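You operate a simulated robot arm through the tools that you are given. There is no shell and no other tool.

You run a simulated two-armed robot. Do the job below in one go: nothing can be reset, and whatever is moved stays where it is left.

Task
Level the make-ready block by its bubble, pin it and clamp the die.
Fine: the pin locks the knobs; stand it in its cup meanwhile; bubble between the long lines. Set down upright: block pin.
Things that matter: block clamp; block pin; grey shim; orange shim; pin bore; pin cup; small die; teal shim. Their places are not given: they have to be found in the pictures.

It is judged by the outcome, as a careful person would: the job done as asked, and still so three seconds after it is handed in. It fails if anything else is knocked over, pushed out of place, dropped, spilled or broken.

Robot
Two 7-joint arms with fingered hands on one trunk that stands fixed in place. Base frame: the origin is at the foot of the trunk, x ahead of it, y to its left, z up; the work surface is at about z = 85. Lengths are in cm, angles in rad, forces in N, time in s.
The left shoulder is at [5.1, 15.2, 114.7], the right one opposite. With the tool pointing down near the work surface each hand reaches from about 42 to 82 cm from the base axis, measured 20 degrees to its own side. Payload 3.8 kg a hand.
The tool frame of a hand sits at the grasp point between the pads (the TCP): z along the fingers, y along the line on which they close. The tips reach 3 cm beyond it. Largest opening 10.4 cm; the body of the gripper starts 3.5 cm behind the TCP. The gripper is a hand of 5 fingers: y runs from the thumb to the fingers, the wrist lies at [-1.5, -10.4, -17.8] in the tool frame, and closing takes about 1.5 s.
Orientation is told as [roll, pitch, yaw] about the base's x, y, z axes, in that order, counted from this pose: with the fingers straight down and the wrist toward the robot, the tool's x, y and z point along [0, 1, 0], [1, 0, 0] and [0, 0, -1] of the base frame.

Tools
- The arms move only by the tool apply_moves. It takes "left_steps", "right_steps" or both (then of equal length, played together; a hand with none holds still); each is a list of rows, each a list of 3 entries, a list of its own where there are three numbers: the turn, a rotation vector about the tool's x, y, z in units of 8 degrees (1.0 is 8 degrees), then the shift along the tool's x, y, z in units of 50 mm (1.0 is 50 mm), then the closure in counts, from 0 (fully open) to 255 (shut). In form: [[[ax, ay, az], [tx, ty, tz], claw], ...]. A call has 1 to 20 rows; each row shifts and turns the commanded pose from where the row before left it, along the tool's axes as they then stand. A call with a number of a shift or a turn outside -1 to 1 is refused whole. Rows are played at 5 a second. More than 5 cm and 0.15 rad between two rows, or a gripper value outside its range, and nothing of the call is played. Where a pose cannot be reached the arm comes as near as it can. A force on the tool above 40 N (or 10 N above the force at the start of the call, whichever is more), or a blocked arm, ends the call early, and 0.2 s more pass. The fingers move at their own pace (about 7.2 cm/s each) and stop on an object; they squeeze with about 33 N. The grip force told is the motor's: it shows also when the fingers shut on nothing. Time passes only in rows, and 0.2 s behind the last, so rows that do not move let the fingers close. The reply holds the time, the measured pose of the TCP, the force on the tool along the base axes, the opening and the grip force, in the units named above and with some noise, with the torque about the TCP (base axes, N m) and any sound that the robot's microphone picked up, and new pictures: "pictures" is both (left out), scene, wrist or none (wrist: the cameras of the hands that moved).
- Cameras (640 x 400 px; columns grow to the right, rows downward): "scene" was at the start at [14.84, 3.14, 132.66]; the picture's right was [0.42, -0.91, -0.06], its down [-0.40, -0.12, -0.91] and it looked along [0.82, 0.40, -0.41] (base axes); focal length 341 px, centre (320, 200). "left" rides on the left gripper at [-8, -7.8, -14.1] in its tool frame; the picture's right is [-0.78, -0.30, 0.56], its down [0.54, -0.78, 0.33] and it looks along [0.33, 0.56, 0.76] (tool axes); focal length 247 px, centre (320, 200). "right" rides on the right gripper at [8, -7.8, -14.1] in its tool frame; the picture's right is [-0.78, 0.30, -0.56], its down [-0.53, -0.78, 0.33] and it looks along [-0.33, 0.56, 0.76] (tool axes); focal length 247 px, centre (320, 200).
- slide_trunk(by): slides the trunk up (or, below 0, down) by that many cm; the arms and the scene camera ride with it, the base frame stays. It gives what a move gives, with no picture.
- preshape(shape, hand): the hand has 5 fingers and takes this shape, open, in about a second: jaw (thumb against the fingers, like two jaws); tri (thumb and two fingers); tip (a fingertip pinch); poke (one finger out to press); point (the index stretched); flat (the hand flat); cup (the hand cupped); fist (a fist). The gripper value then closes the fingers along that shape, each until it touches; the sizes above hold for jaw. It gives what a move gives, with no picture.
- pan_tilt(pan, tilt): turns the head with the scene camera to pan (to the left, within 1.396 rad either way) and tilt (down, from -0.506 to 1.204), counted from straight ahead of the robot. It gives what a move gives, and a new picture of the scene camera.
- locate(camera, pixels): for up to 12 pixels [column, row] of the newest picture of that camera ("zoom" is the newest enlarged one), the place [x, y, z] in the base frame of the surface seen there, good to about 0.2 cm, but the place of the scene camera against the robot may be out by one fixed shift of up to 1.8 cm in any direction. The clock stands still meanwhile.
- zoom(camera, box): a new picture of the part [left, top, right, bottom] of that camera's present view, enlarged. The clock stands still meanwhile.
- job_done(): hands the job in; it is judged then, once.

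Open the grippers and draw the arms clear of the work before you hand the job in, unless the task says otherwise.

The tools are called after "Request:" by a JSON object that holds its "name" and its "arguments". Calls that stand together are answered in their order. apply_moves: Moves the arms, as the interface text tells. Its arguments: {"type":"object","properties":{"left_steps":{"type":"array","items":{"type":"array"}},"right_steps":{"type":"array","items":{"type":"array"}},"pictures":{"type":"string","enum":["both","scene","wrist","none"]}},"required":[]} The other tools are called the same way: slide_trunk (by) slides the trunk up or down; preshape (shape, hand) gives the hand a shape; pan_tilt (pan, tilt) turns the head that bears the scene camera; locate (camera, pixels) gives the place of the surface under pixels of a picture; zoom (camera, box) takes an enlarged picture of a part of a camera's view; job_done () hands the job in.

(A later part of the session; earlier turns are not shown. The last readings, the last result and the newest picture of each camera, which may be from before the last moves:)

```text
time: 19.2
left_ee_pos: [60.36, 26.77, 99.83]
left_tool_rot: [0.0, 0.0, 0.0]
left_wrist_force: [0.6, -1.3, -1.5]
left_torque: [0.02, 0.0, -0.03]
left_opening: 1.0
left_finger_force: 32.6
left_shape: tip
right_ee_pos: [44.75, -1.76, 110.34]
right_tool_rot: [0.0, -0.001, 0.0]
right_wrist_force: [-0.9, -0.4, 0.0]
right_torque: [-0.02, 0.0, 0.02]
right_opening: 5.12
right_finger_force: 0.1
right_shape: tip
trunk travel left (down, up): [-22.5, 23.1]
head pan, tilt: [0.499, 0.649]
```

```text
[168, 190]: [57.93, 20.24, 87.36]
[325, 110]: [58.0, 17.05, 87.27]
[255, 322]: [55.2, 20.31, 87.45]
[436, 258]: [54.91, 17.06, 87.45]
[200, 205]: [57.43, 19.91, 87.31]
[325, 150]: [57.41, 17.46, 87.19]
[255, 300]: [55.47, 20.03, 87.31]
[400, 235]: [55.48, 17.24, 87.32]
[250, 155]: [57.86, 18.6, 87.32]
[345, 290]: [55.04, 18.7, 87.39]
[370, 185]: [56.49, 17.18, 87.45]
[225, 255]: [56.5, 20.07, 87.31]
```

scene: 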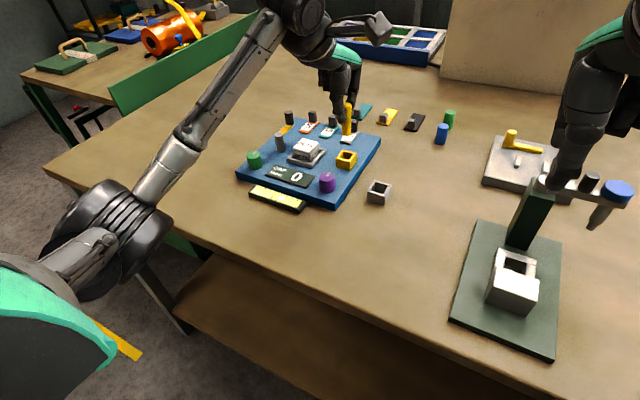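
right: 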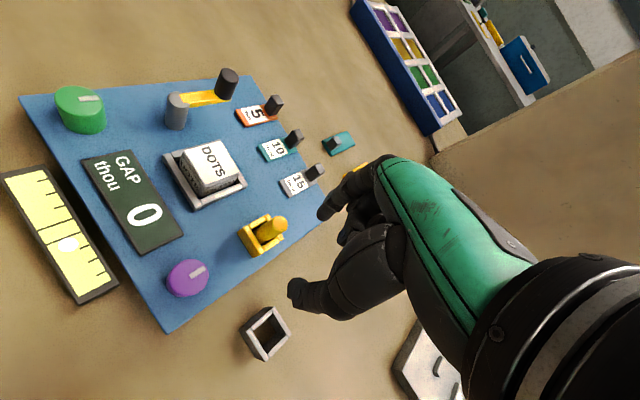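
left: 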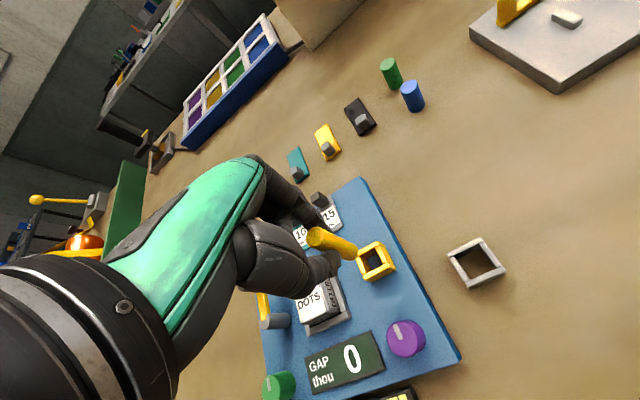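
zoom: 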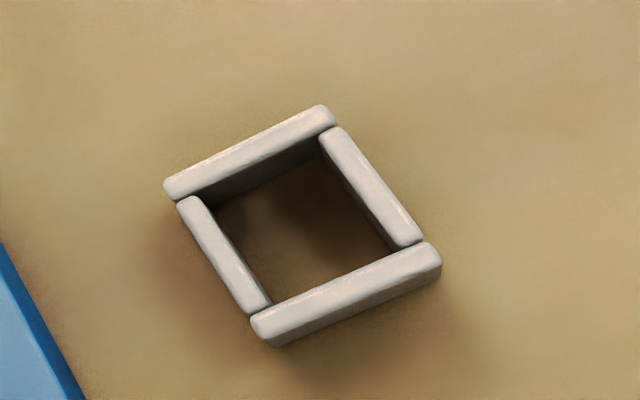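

Cup centre is (56.45,18.63), inside ≈2.4 cm square. Carry the pin over it at height, moving the right hand a little further away at the same time.

Request:
{"name": "apply_moves", "arguments": {"left_steps": [[[0, 0, 0], [-0.4, -0.193, 0], 255], [[0, 0, 0], [-0.4, -0.193, 0], 255], [[0, 0, 0], [-0.4, -0.193, 0], 255], [[0, 0, 0], [-0.404, -0.193, 0], 255], [[0, 0, 0], [0, 0, 0], 255], [[0, 0, 0], [0, 0, 0], 255]], "right_steps": [[[0, 0, 0], [-0.4, 0, -0.2], 128], [[0, 0, 0], [-0.4, 0, -0.2], 128], [[0, 0, 0], [-0.4, 0, -0.2], 128], [[0, 0, 0], [-0.4, 0, -0.2], 128], [[0, 0, 0], [-0.4, 0, 0], 128], [[0, 0, 0], [0, 0, 0], 128]], "pictures": "both"}}

```text
time: 20.6
left_ee_pos: [56.37, 18.76, 99.75]
left_tool_rot: [-0.001, 0.0, -0.001]
left_wrist_force: [0.5, 0.4, -1.5]
left_torque: [-0.01, 0.02, 0.03]
left_opening: 1.02
left_finger_force: 33.5
left_shape: tip
right_ee_pos: [44.75, -11.82, 114.33]
right_tool_rot: [0.0, 0.0, 0.0]
right_wrist_force: [-0.5, -0.1, 0.0]
right_torque: [0.03, 0.0, -0.01]
right_opening: 5.16
right_finger_force: 0.0
right_shape: tip
trunk travel left (down, up): [-22.5, 23.1]
head pan, tilt: [0.499, 0.649]
```

scene: 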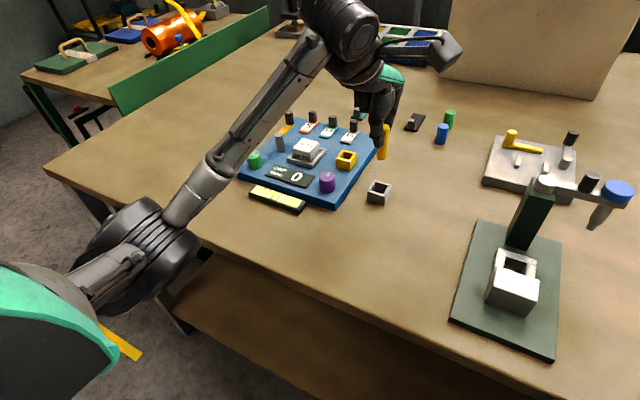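
right: 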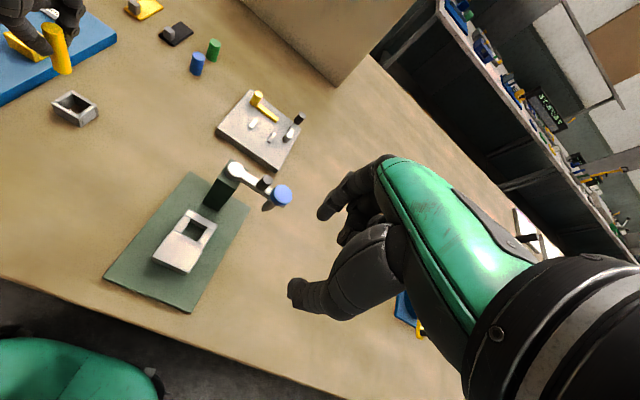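
left: 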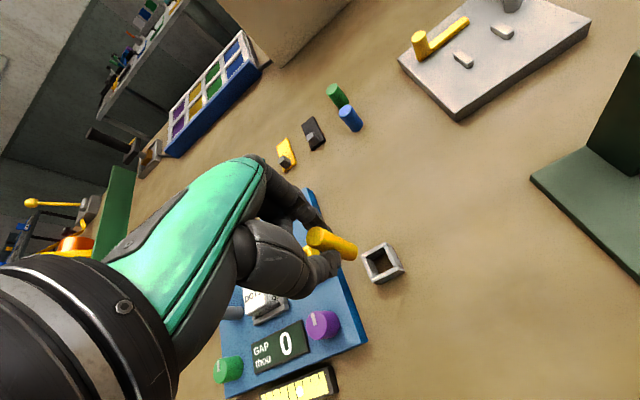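

The pin is above the cup. Lower 5.8 cm so its foot is just above the rim, then check alignment.

Request:
{"name": "apply_moves", "arguments": {"left_steps": [[[0, 0, 0], [0, 0, 0.4], 255], [[0, 0, 0], [0, 0, 0.4], 255], [[0, 0, 0], [0, 0, 0.36], 255], [[0, 0, 0], [0, 0, 0], 255]], "pictures": "both"}}

Request:
{"name": "zoom", "arguments": {"camera": "left", "box": [290, 180, 430, 300]}}

Request:
{"name": "zoom", "arguments": {"camera": "scene", "box": [330, 100, 430, 220]}}

```text
time: 21.6
left_ee_pos: [56.48, 18.79, 94.06]
left_tool_rot: [0.0, -0.001, 0.0]
left_wrist_force: [-0.1, 0.2, -1.5]
left_torque: [0.04, 0.0, -0.01]
left_opening: 1.03
left_finger_force: 33.1
left_shape: tip
right_ee_pos: [44.76, -11.71, 114.41]
right_tool_rot: [0.001, 0.0, -0.001]
right_wrist_force: [0.8, 0.6, -0.4]
right_torque: [0.0, 0.02, -0.02]
right_opening: 5.16
right_finger_force: 0.0
right_shape: tip
trunk travel left (down, up): [-22.5, 23.1]
head pan, tilt: [0.499, 0.649]
```

scene: 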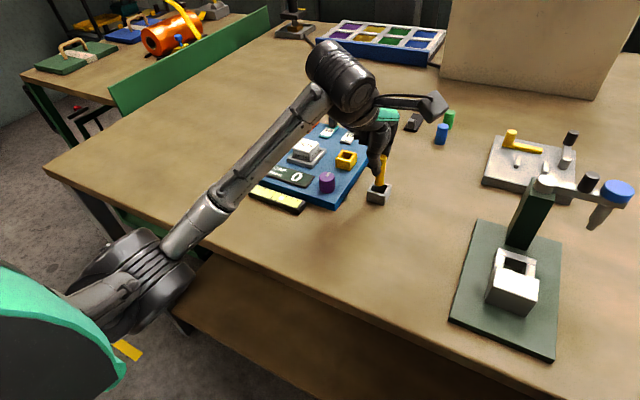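
left: 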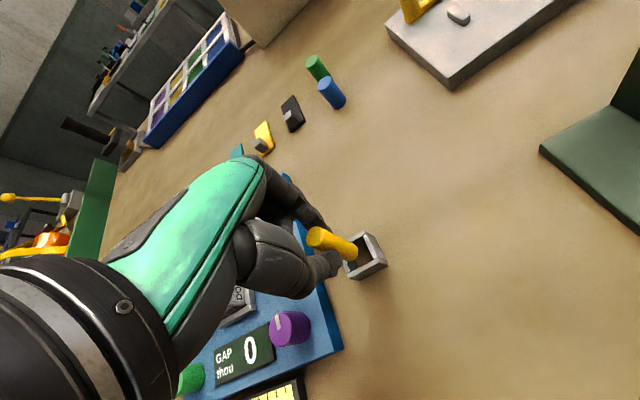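

```text
3.33 times, centred on (360, 240) of left
```

zoom: 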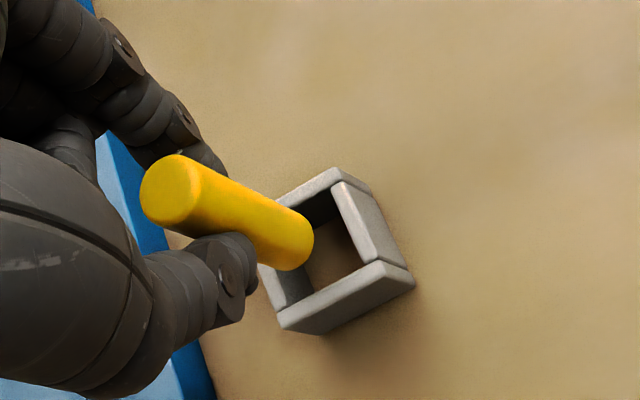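

```text
3.33 times, centred on (380, 160) of scene
```

zoom: 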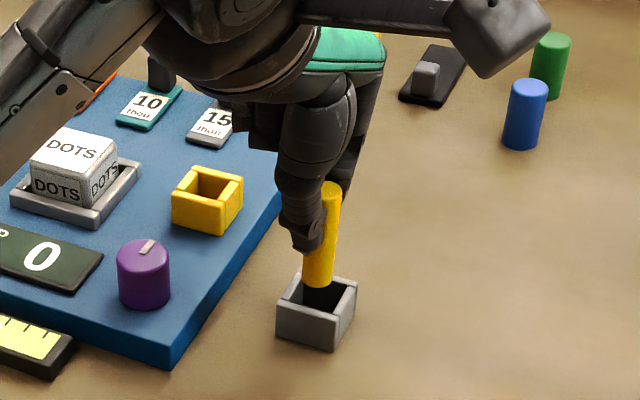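

Foot of pin appears over the opening. I verify its axis against the cup numerically.

Request:
{"name": "locate", "arguments": {"camera": "left", "pixels": [[315, 238], [330, 246], [340, 248], [350, 253], [356, 252], [350, 259], [366, 271], [380, 264], [371, 242], [350, 244]]}}

```text
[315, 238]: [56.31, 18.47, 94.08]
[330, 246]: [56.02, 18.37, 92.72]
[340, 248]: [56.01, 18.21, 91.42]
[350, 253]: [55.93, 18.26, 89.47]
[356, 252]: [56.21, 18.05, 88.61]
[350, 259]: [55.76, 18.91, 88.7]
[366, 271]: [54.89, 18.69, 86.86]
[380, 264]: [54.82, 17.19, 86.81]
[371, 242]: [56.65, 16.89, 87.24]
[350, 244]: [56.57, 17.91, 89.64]
```

Pin axis ≈(56.4,18.6), within 0.1 of the cup centre. Lower into the cup, slowing near the floor (TCP≈90.8).

Request:
{"name": "apply_moves", "arguments": {"left_steps": [[[0, 0, 0], [0, 0, 0.2], 255], [[0, 0, 0], [0, 0, 0.2], 255], [[0, 0, 0], [0, 0, 0.15], 255], [[0, 0, 0], [0, 0, 0.07], 255], [[0, 0, 0], [0, 0, 0], 255]], "pictures": "wrist"}}

```text
time: 22.8
left_ee_pos: [56.42, 18.95, 90.96]
left_tool_rot: [0.001, 0.0, 0.001]
left_wrist_force: [0.3, -0.2, 0.0]
left_torque: [0.02, -0.01, 0.05]
left_opening: 1.03
left_finger_force: 33.4
left_shape: tip
right_ee_pos: [44.72, -11.84, 114.18]
right_tool_rot: [0.001, -0.001, 0.001]
right_wrist_force: [0.1, -0.5, -0.8]
right_torque: [0.01, 0.01, 0.01]
right_opening: 5.14
right_finger_force: 0.1
right_shape: tip
trunk travel left (down, up): [-22.5, 23.1]
head pan, tilt: [0.499, 0.649]
```

left: 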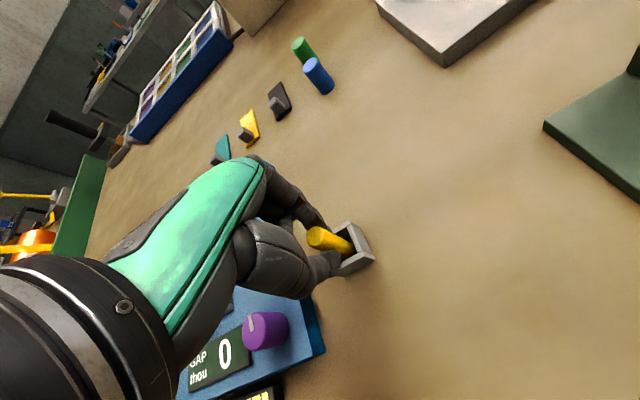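

At TCP 90.96 forces are near zero. Lower in 1 mm steps toward the floor.

Request:
{"name": "apply_moves", "arguments": {"left_steps": [[[0, 0, 0], [0, 0, 0.02], 255], [[0, 0, 0], [0, 0, 0.02], 255], [[0, 0, 0], [0, 0, 0], 255]], "pictures": "none"}}

```text
time: 23.6
left_ee_pos: [56.5, 18.77, 90.84]
left_tool_rot: [0.0, -0.001, -0.002]
left_wrist_force: [0.9, -0.7, -0.7]
left_torque: [0.0, -0.01, 0.04]
left_opening: 1.03
left_finger_force: 32.6
left_shape: tip
right_ee_pos: [44.7, -11.79, 114.3]
right_tool_rot: [0.0, 0.001, 0.0]
right_wrist_force: [-0.1, -0.4, 0.0]
right_torque: [0.0, -0.01, -0.04]
right_opening: 5.18
right_finger_force: 0.1
right_shape: tip
trunk travel left (down, up): [-22.5, 23.1]
head pan, tilt: [0.499, 0.649]
```

Request:
{"name": "apply_moves", "arguments": {"left_steps": [[[0, 0, 0], [0, 0, 0.02], 255], [[0, 0, 0], [0, 0, 0.02], 255], [[0, 0, 0], [0, 0, 0], 255]], "pictures": "wrist"}}

Request:
{"name": "zoom", "arguments": {"camera": "left", "box": [280, 180, 420, 300]}}

Request:
{"name": "zoom", "arguments": {"camera": "scene", "box": [330, 120, 430, 220]}}

```text
time: 24.4
left_ee_pos: [56.32, 19.02, 90.62]
left_tool_rot: [-0.001, -0.002, -0.001]
left_wrist_force: [0.6, 1.5, 5.2]
left_torque: [0.01, -0.03, -0.01]
left_opening: 1.04
left_finger_force: 33.2
left_shape: tip
right_ee_pos: [44.7, -11.93, 114.3]
right_tool_rot: [0.0, 0.0, 0.001]
right_wrist_force: [0.1, -0.3, -0.6]
right_torque: [0.02, -0.01, -0.02]
right_opening: 5.13
right_finger_force: 0.1
right_shape: tip
trunk travel left (down, up): [-22.5, 23.1]
head pan, tilt: [0.499, 0.649]
```

left: 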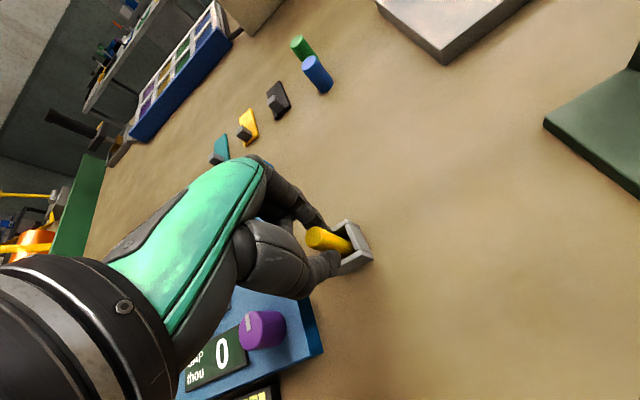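

```text
3.33 times, centred on (350, 240) of left
```

zoom: 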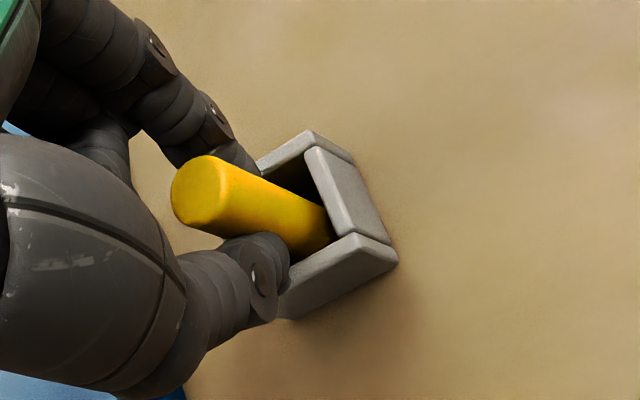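

```text
4.00 times, centred on (380, 170) of scene
```

zoom: 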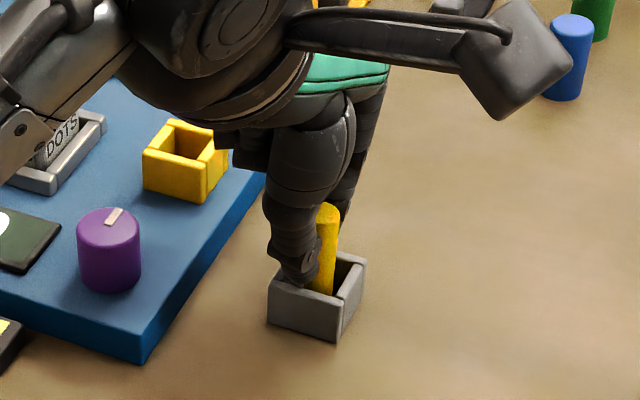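

The wrist force rose to +5 N with TCP at 90.62: the pin's foot is on the cup floor. Release gently.

Request:
{"name": "apply_moves", "arguments": {"left_steps": [[[0, 0, 0], [0, 0, -0.01], 235], [[0, 0, 0], [0, 0, 0], 220], [[0, 0, 0], [0, 0, 0], 190], [[0, 0, 0], [0, 0, 0], 150], [[0, 0, 0], [0, 0, 0], 120], [[0, 0, 0], [0, 0, 0], 120]], "pictures": "wrist"}}

Request:
{"name": "zoom", "arguments": {"camera": "left", "box": [280, 180, 420, 300]}}

```text
time: 25.8
left_ee_pos: [56.43, 18.71, 90.53]
left_tool_rot: [0.0, 0.0, -0.003]
left_wrist_force: [-0.8, 0.4, -0.1]
left_torque: [0.0, 0.0, -0.01]
left_opening: 5.48
left_finger_force: 0.0
left_shape: tip
right_ee_pos: [44.67, -11.77, 114.29]
right_tool_rot: [-0.001, 0.0, 0.0]
right_wrist_force: [0.2, 0.2, 0.2]
right_torque: [-0.01, 0.0, -0.01]
right_opening: 5.15
right_finger_force: 0.1
right_shape: tip
trunk travel left (down, up): [-22.5, 23.1]
head pan, tilt: [0.499, 0.649]
```

left: 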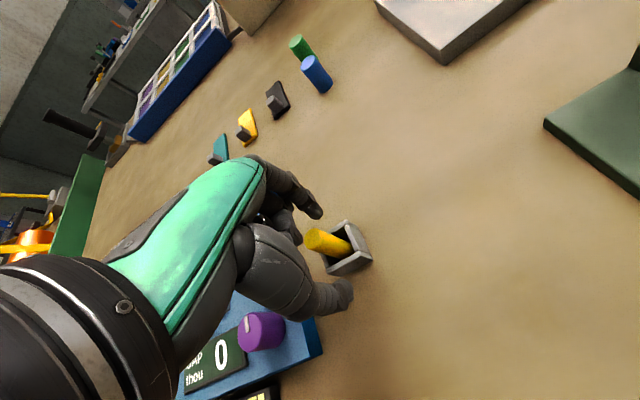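

```text
3.33 times, centred on (350, 240) of left
```

zoom: 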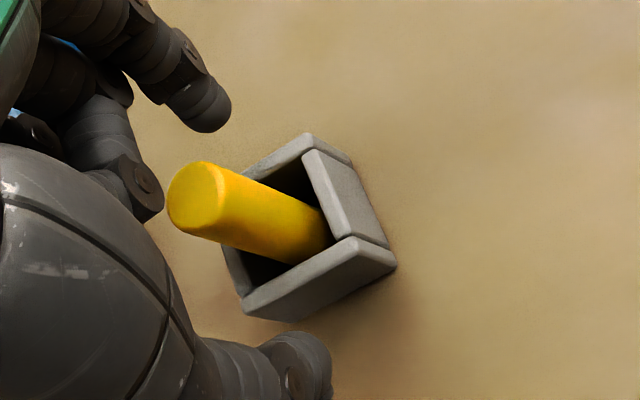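

The pin stands upright in the cup, free of the fingers. Raise straight up and look at the block again.

Request:
{"name": "apply_moves", "arguments": {"left_steps": [[[0, 0, 0], [0, 0, -0.3], 120], [[0, 0, 0], [0, 0, -0.5], 120], [[0, 0, 0], [0, 0, -0.6], 120], [[0, 0, 0], [0, 0, -0.6], 120], [[0, 0, 0], [0, -0.5, -0.5], 120], [[0, 0, 0], [0, -0.6, 0], 120], [[0, 0, 0], [0, 0, 0], 120]], "pictures": "both"}}

Request:
{"name": "zoom", "arguments": {"camera": "left", "box": [220, 180, 460, 400]}}

Request:
{"name": "zoom", "arguments": {"camera": "scene", "box": [230, 95, 400, 215]}}

```text
time: 27.4
left_ee_pos: [50.96, 18.8, 102.99]
left_tool_rot: [-0.001, 0.001, 0.001]
left_wrist_force: [0.1, -1.1, 0.7]
left_torque: [-0.03, 0.02, -0.03]
left_opening: 5.47
left_finger_force: 0.0
left_shape: tip
right_ee_pos: [44.76, -11.74, 114.28]
right_tool_rot: [0.0, 0.001, -0.002]
right_wrist_force: [-0.1, -0.2, 0.0]
right_torque: [-0.03, 0.0, 0.04]
right_opening: 5.15
right_finger_force: 0.0
right_shape: tip
trunk travel left (down, up): [-22.5, 23.1]
head pan, tilt: [0.499, 0.649]
```

scene: 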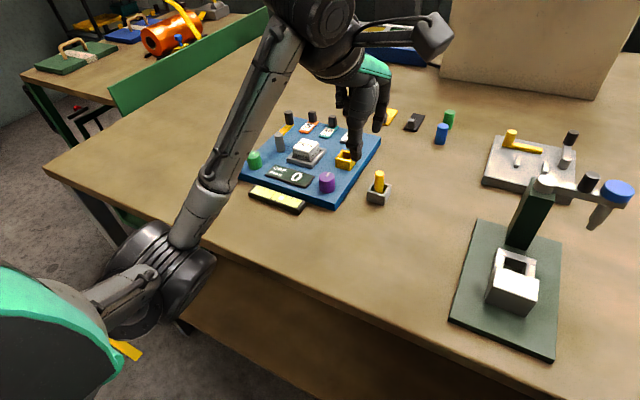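
left: 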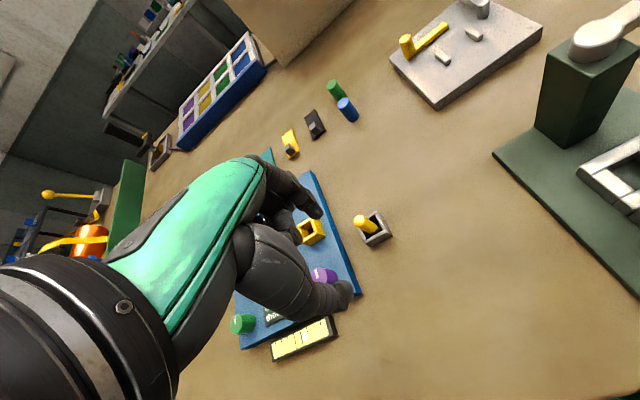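

```text
1.82 times, centred on (340, 290) of left
```

zoom: 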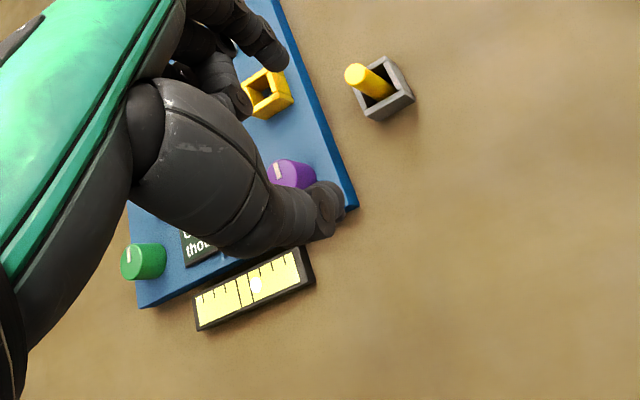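

```text
3.33 times, centred on (315, 155) of scene
```

zoom: 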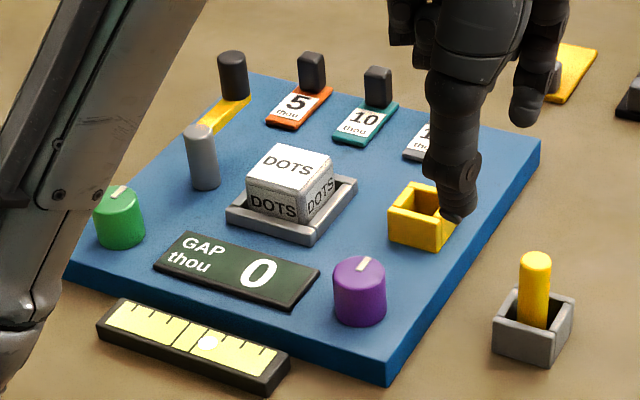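

GAP still reads 0 and the bubble is still one tick right of the long lines. Move the left hand above the purple knob (52.9,27.05) at z≈97.

Request:
{"name": "apply_moves", "arguments": {"left_steps": [[[0, 0, 0], [0.55, 0.13, 0.2], 120], [[0, 0, 0], [0.55, 0.13, 0.4], 120], [[0, 0, 0], [0.55, 0.13, 0.6], 120], [[0, 0, 0], [0, 0, 0], 120]], "pictures": "both"}}

Request:
{"name": "zoom", "arguments": {"camera": "left", "box": [280, 200, 440, 320]}}

```text
time: 28.4
left_ee_pos: [52.93, 27.08, 96.99]
left_tool_rot: [-0.002, 0.0, 0.002]
left_wrist_force: [0.7, 0.4, 0.0]
left_torque: [-0.02, 0.0, -0.01]
left_opening: 5.45
left_finger_force: 0.0
left_shape: tip
right_ee_pos: [44.77, -11.79, 114.21]
right_tool_rot: [0.0, 0.001, -0.001]
right_wrist_force: [-0.4, 0.2, -0.9]
right_torque: [0.0, -0.04, -0.01]
right_opening: 5.15
right_finger_force: 0.0
right_shape: tip
trunk travel left (down, up): [-22.5, 23.1]
head pan, tilt: [0.499, 0.649]
```

scene: 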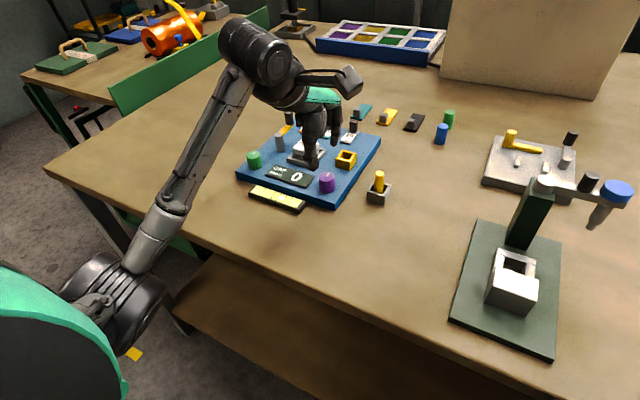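
left: 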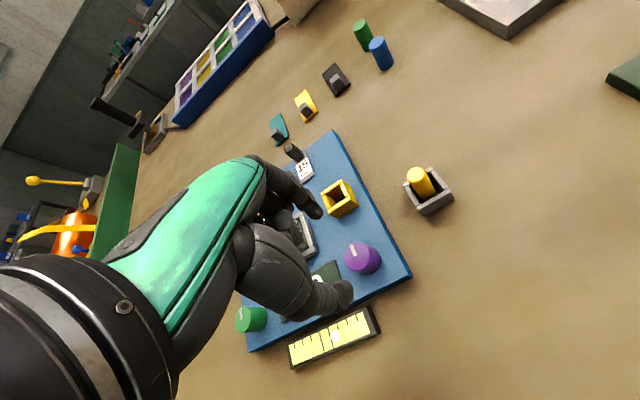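

```text
3.33 times, centred on (360, 260) of left
```

zoom: 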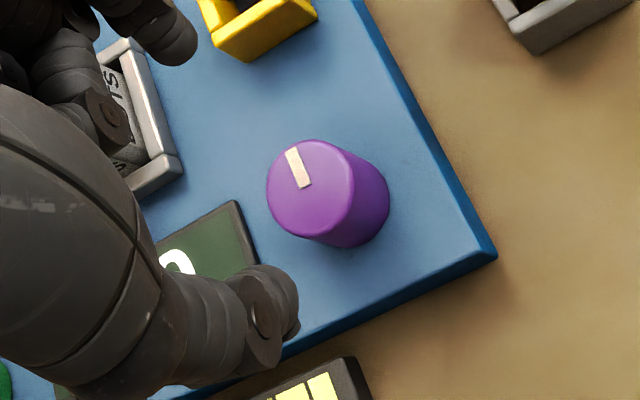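

Request:
{"name": "locate", "arguments": {"camera": "zoom", "pixels": [[310, 188], [272, 190], [350, 190], [312, 145], [308, 232], [290, 150], [306, 186], [290, 220], [340, 155], [360, 240]]}}

```text
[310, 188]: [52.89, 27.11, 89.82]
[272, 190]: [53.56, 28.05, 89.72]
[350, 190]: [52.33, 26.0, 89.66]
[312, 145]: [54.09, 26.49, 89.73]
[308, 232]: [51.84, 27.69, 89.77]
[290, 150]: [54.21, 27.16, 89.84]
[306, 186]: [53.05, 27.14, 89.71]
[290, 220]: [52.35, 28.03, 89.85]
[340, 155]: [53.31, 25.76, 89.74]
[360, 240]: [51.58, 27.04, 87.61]
```

Knob centre (52.95,27.06), radius ≈1.25, pointer toward +x. Descend to TCP z≈90.3 and pinch it.

Request:
{"name": "apply_moves", "arguments": {"left_steps": [[[0, 0, 0], [0, 0, 0.5], 120], [[0, 0, 0], [0, 0, 0.5], 120], [[0, 0, 0], [0, 0, 0.34], 120], [[0, 0, 0], [0, 0, 0], 120]], "pictures": "both"}}

Request:
{"name": "zoom", "arguments": {"camera": "left", "box": [260, 180, 420, 320]}}

Request:
{"name": "zoom", "arguments": {"camera": "scene", "box": [230, 110, 400, 220]}}

```text
time: 29.4
left_ee_pos: [52.8, 27.15, 90.37]
left_tool_rot: [-0.001, -0.001, -0.001]
left_wrist_force: [-1.2, -0.3, 0.3]
left_torque: [0.03, -0.04, 0.0]
left_opening: 5.49
left_finger_force: 0.1
left_shape: tip
right_ee_pos: [44.69, -11.77, 114.21]
right_tool_rot: [0.001, 0.0, 0.0]
right_wrist_force: [0.1, -0.2, 0.4]
right_torque: [0.0, 0.02, 0.0]
right_opening: 5.15
right_finger_force: 0.1
right_shape: tip
trunk travel left (down, up): [-22.5, 23.1]
head pan, tilt: [0.499, 0.649]
```

scene: 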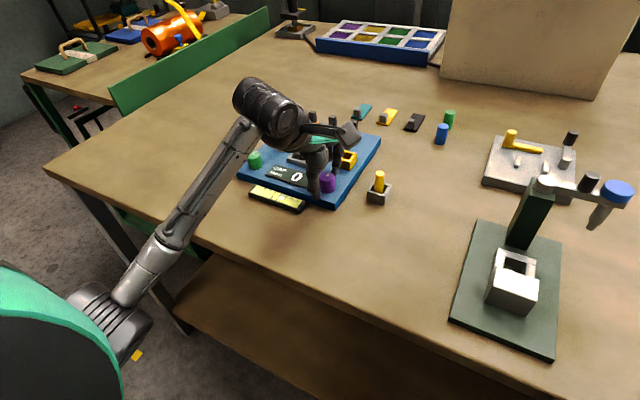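
left: 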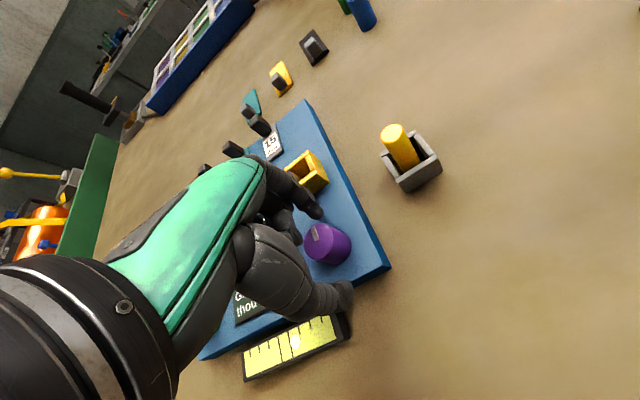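

```text
2.86 times, centred on (340, 250) of left
```

zoom: 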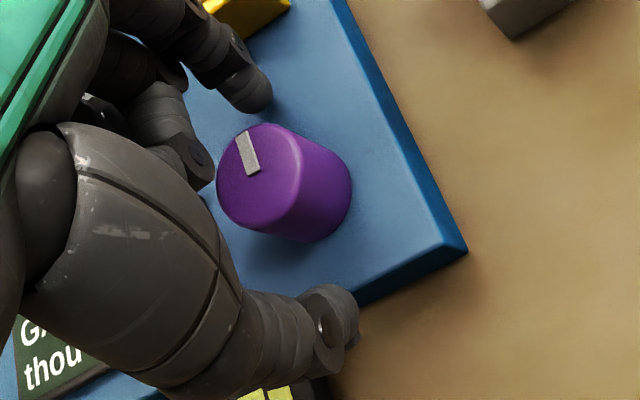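

```text
3.64 times, centred on (315, 165) of scene
```

zoom: 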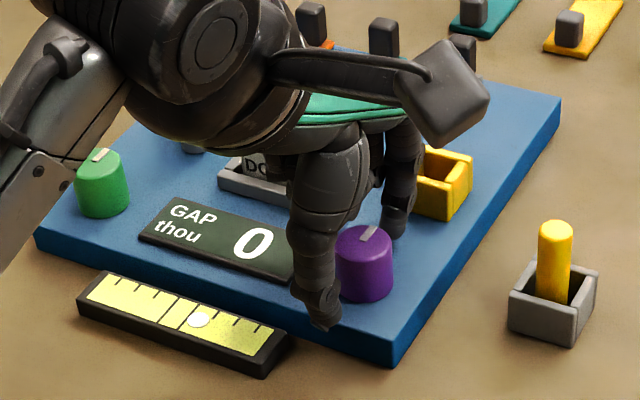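

The vial and GAP can be seen in the scene view while gripping. Close on the purple knob.

Request:
{"name": "apply_moves", "arguments": {"left_steps": [[[0, 0, 0], [0, 0, 0], 160], [[0, 0, 0], [0, 0, 0], 190], [[0, 0, 0], [0, 0, 0], 220], [[0, 0, 0], [0, 0, 0], 220], [[0, 0, 0], [0, 0, 0], 220]], "pictures": "both"}}

Request:
{"name": "zoom", "arguments": {"camera": "left", "box": [260, 180, 420, 320]}}

```text
time: 30.6
left_ee_pos: [52.84, 27.12, 90.54]
left_tool_rot: [-0.001, 0.002, 0.001]
left_wrist_force: [0.0, -0.3, -1.4]
left_torque: [0.0, -0.02, 0.02]
left_opening: 2.13
left_finger_force: 33.3
left_shape: tip
right_ee_pos: [44.74, -11.72, 114.26]
right_tool_rot: [0.001, 0.0, 0.001]
right_wrist_force: [0.5, -0.6, 0.0]
right_torque: [-0.02, 0.03, 0.02]
right_opening: 5.14
right_finger_force: 0.0
right_shape: tip
trunk travel left (down, up): [-22.5, 23.1]
head pan, tilt: [0.499, 0.649]
```

scene: 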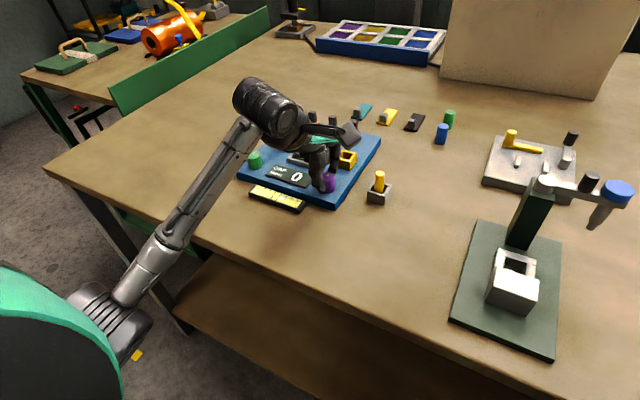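
left: 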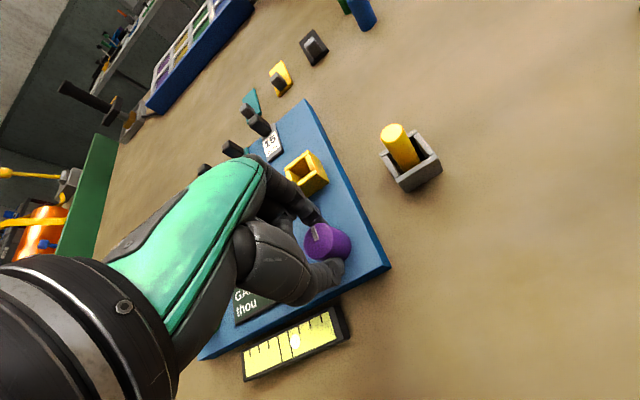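

```text
2.86 times, centred on (340, 250) of left
```

zoom: 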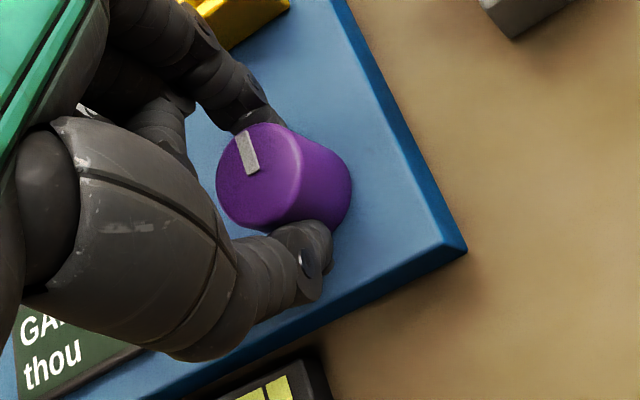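

Gripped (2.13 cm, 33 N). Try a 16° clockwise turn (about the tool's +z) and watch the bubble.

Request:
{"name": "apply_moves", "arguments": {"left_steps": [[[0, 0, 0.5], [0, 0, 0], 220], [[0, 0, 0.5], [0, 0, 0], 220], [[0, 0, 0.5], [0, 0, 0], 220], [[0, 0, 0.5], [0, 0, 0], 220], [[0, 0, 0], [0, 0, 0], 220], [[0, 0, 0], [0, 0, 0], 220]], "pictures": "both"}}

Request:
{"name": "zoom", "arguments": {"camera": "scene", "box": [235, 145, 345, 220]}}

Request:
{"name": "zoom", "arguments": {"camera": "left", "box": [220, 180, 420, 390]}}

```text
time: 32.0
left_ee_pos: [52.98, 27.16, 90.37]
left_tool_rot: [-0.002, -0.001, -0.281]
left_wrist_force: [-0.1, 2.9, 2.0]
left_torque: [0.04, 0.0, 0.04]
left_opening: 2.11
left_finger_force: 33.0
left_shape: tip
right_ee_pos: [44.69, -11.79, 114.27]
right_tool_rot: [-0.001, 0.0, 0.002]
right_wrist_force: [1.4, -0.6, 0.1]
right_torque: [-0.02, -0.02, 0.03]
right_opening: 5.13
right_finger_force: 0.1
right_shape: tip
trunk travel left (down, up): [-22.5, 23.1]
head pan, tilt: [0.499, 0.649]
```

scene: 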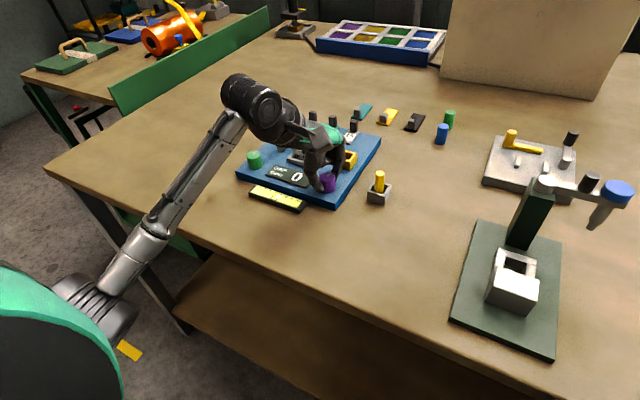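
left: 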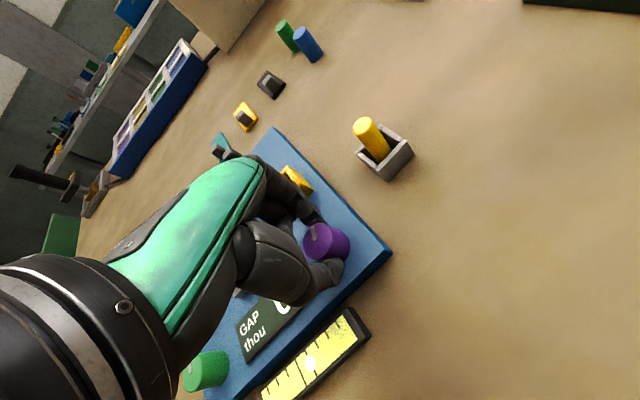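

```text
5.33 times, centred on (290, 182) of scene
```

zoom: 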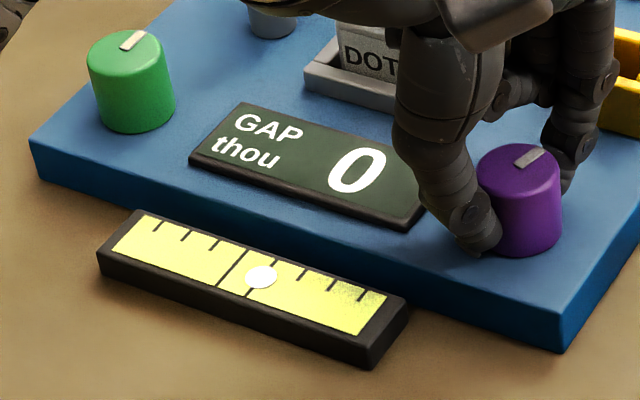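

```text
1.90 times, centred on (320, 285) of left
```

zoom: 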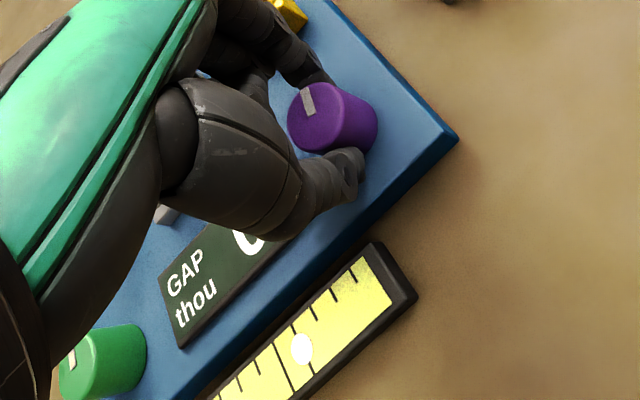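

The clockwise turn moved the bubble left by about half a spacing, now on the right long line; GAP still 0. Turn about 15° more clockwise.

Request:
{"name": "apply_moves", "arguments": {"left_steps": [[[0, 0, 0.47], [0, 0, 0], 220], [[0, 0, 0.47], [0, 0, 0], 220], [[0, 0, 0.47], [0, 0, 0], 220], [[0, 0, 0.47], [0, 0, 0], 220], [[0, 0, 0], [0, 0, 0], 220], [[0, 0, 0], [0, 0, 0], 220]], "pictures": "both"}}

Request:
{"name": "zoom", "arguments": {"camera": "scene", "box": [245, 175, 315, 220]}}

Request:
{"name": "zoom", "arguments": {"camera": "scene", "box": [235, 125, 365, 215]}}

```text
time: 33.4
left_ee_pos: [52.82, 27.21, 90.44]
left_tool_rot: [0.0, 0.0, -0.544]
left_wrist_force: [2.1, 2.2, 2.7]
left_torque: [0.03, -0.14, 0.04]
left_opening: 2.14
left_finger_force: 32.6
left_shape: tip
right_ee_pos: [44.71, -11.67, 114.27]
right_tool_rot: [0.0, 0.001, 0.0]
right_wrist_force: [0.1, -0.3, 0.4]
right_torque: [0.0, -0.01, 0.01]
right_opening: 5.15
right_finger_force: 0.0
right_shape: tip
trunk travel left (down, up): [-22.5, 23.1]
head pan, tilt: [0.499, 0.649]
```

scene: 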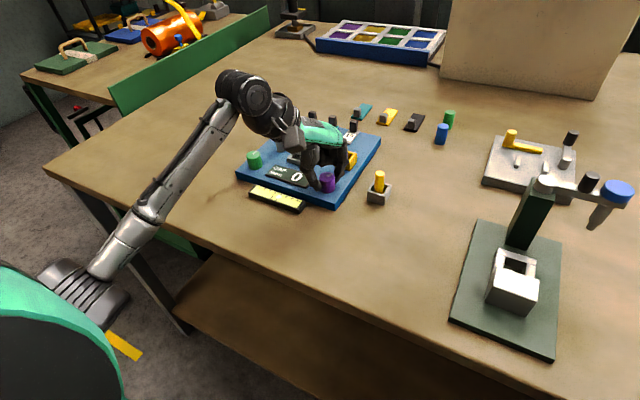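
left: 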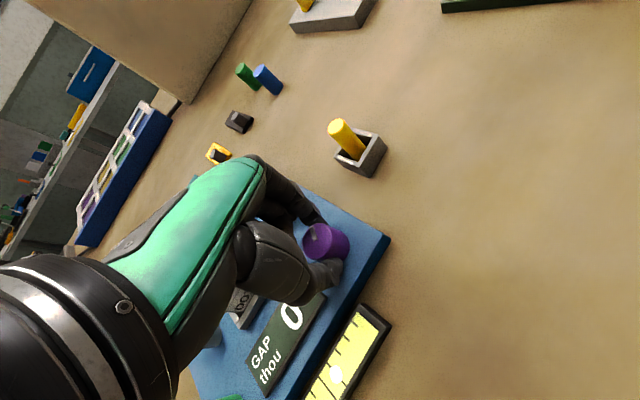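

```text
8.89 times, centred on (280, 198) of scene
```

zoom: 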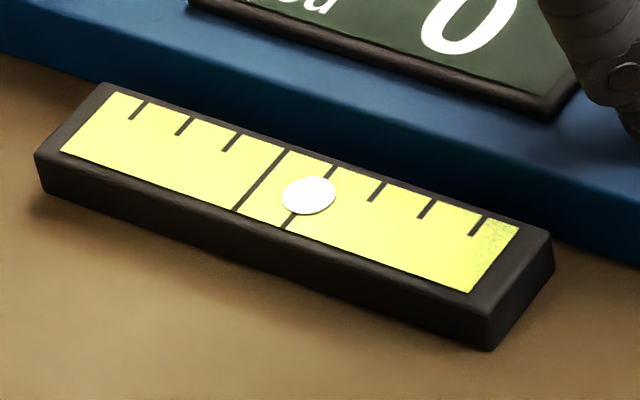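

```text
4.44 times, centred on (300, 170) of scene
```

zoom: 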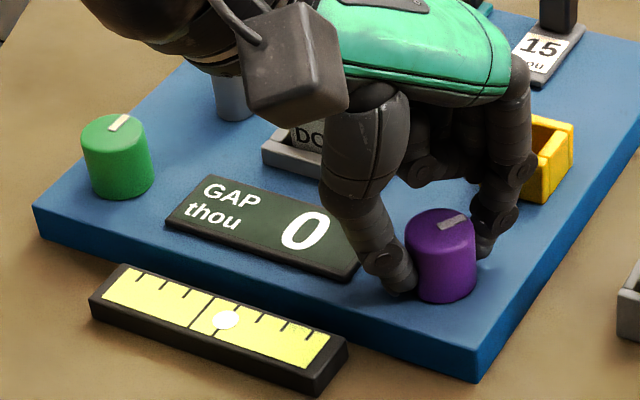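

The bubble still sits on the right long line after the second turn. I check with the hand camera whether the knob really followed the hand (pointer relative to the fingers).

Request:
{"name": "zoom", "arguments": {"camera": "left", "box": [260, 180, 420, 320]}}

Request:
{"name": "zoom", "arguments": {"camera": "left", "box": [280, 290, 400, 400]}}

Request:
{"name": "zoom", "arguments": {"camera": "scene", "box": [300, 160, 350, 205]}}

```text
2.86 times, centred on (340, 250) of left
```

zoom: 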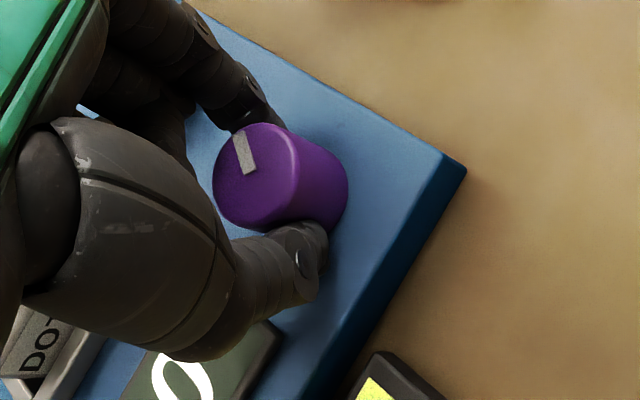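

```text
3.64 times, centred on (340, 345) of left
```

zoom: 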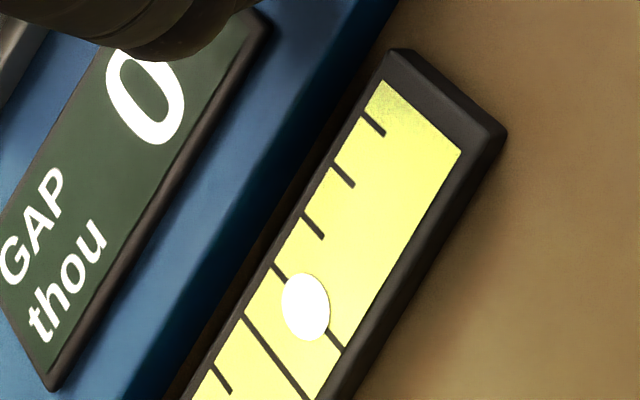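

```text
8.89 times, centred on (325, 182) of scene
```

zoom: 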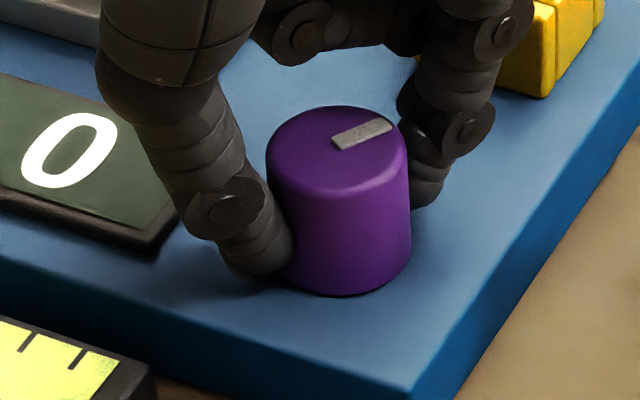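

The knob followed the hand. I wait about a second without moving to see whether the bubble is still settling.

Request:
{"name": "apply_moves", "arguments": {"left_steps": [[[0, 0, 0], [0, 0, 0], 220], [[0, 0, 0], [0, 0, 0], 220], [[0, 0, 0], [0, 0, 0], 220], [[0, 0, 0], [0, 0, 0], 220], [[0, 0, 0], [0, 0, 0], 220]], "pictures": "both"}}

Request:
{"name": "zoom", "arguments": {"camera": "scene", "box": [245, 175, 315, 220]}}

```text
time: 34.6
left_ee_pos: [52.9, 27.11, 90.41]
left_tool_rot: [0.0, 0.0, -0.543]
left_wrist_force: [2.5, 2.2, 2.7]
left_torque: [0.04, -0.11, -0.03]
left_opening: 2.13
left_finger_force: 33.0
left_shape: tip
right_ee_pos: [44.65, -11.74, 114.37]
right_tool_rot: [0.0, 0.0, 0.0]
right_wrist_force: [-0.6, -0.1, 0.1]
right_torque: [-0.02, 0.02, 0.0]
right_opening: 5.14
right_finger_force: 0.2
right_shape: tip
trunk travel left (down, up): [-22.5, 23.1]
head pan, tilt: [0.499, 0.649]
```

scene: 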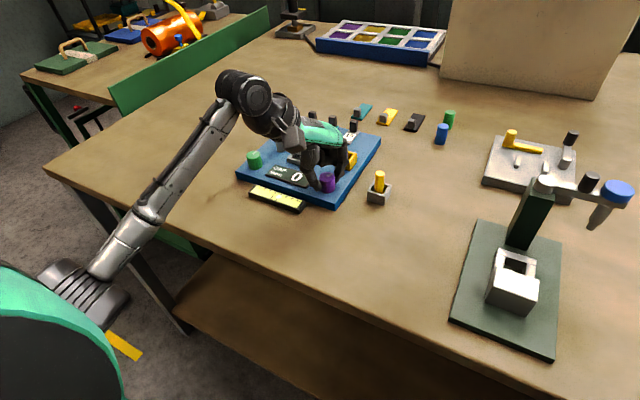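
left: 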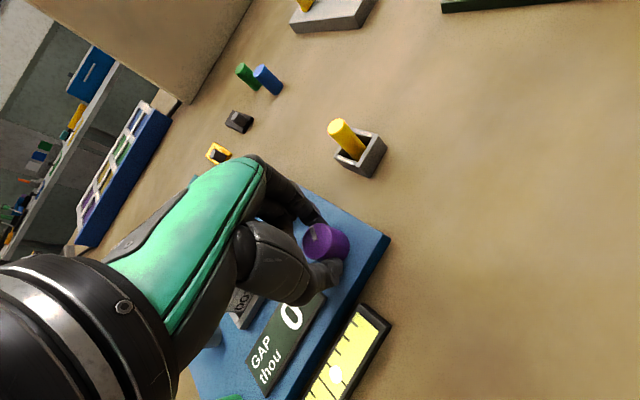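

```text
8.89 times, centred on (280, 198) of scene
```

zoom: 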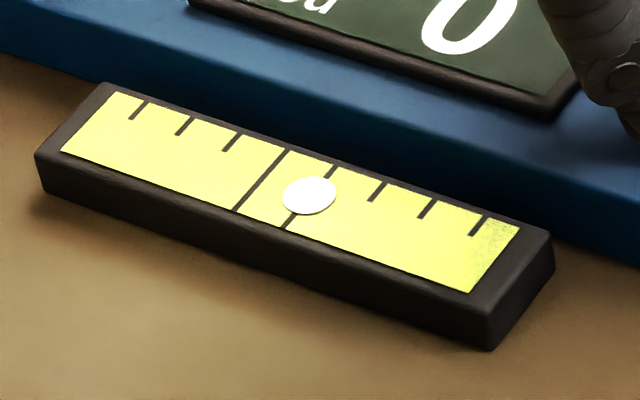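

No more drift: the bubble sits on the right line after 31°, so it needs roughly the same again. Turn another 16° clockwise.

Request:
{"name": "apply_moves", "arguments": {"left_steps": [[[0, 0, 0.5], [0, 0, 0], 220], [[0, 0, 0.5], [0, 0, 0], 220], [[0, 0, 0.5], [0, 0, 0], 220], [[0, 0, 0.5], [0, 0, 0], 220], [[0, 0, 0], [0, 0, 0], 220], [[0, 0, 0], [0, 0, 0], 220]], "pictures": "both"}}

Request:
{"name": "zoom", "arguments": {"camera": "scene", "box": [245, 175, 315, 220]}}

Request:
{"name": "zoom", "arguments": {"camera": "left", "box": [260, 180, 420, 320]}}

```text
time: 36.0
left_ee_pos: [52.8, 27.01, 90.45]
left_tool_rot: [-0.001, 0.0, -0.821]
left_wrist_force: [4.9, 2.8, 4.8]
left_torque: [0.01, -0.16, 0.03]
left_opening: 2.14
left_finger_force: 32.3
left_shape: tip
right_ee_pos: [44.8, -11.75, 114.31]
right_tool_rot: [0.0, -0.002, 0.0]
right_wrist_force: [1.2, -0.9, 0.8]
right_torque: [0.03, -0.01, -0.03]
right_opening: 5.15
right_finger_force: 0.1
right_shape: tip
trunk travel left (down, up): [-22.5, 23.1]
head pan, tilt: [0.499, 0.649]
```

scene: 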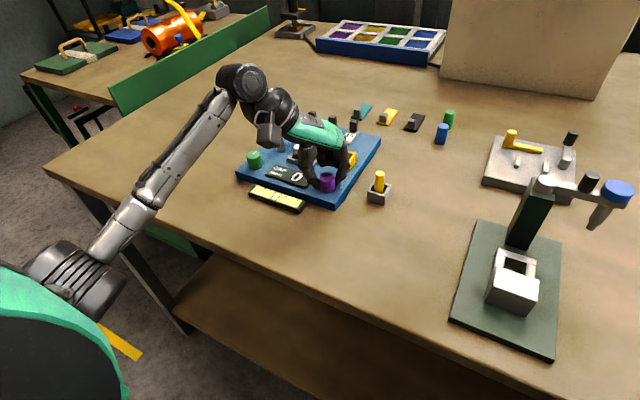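
left: 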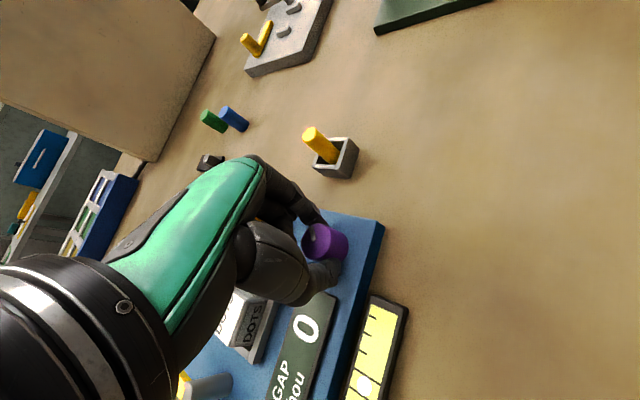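

```text
8.89 times, centred on (280, 198) of scene
```

zoom: 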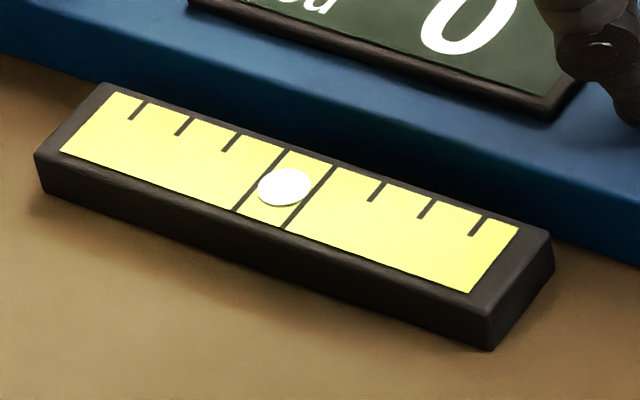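

```text
2.86 times, centred on (340, 250) of left
```

zoom: 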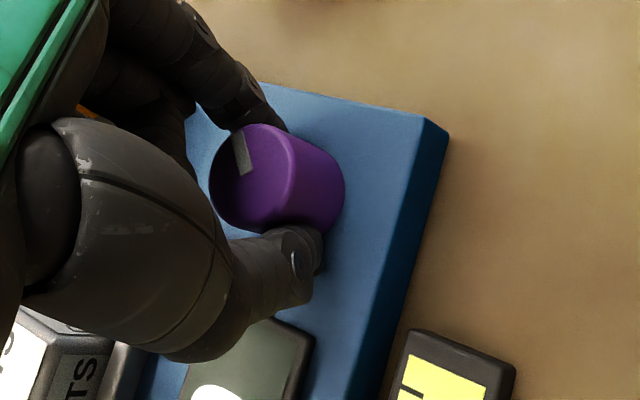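

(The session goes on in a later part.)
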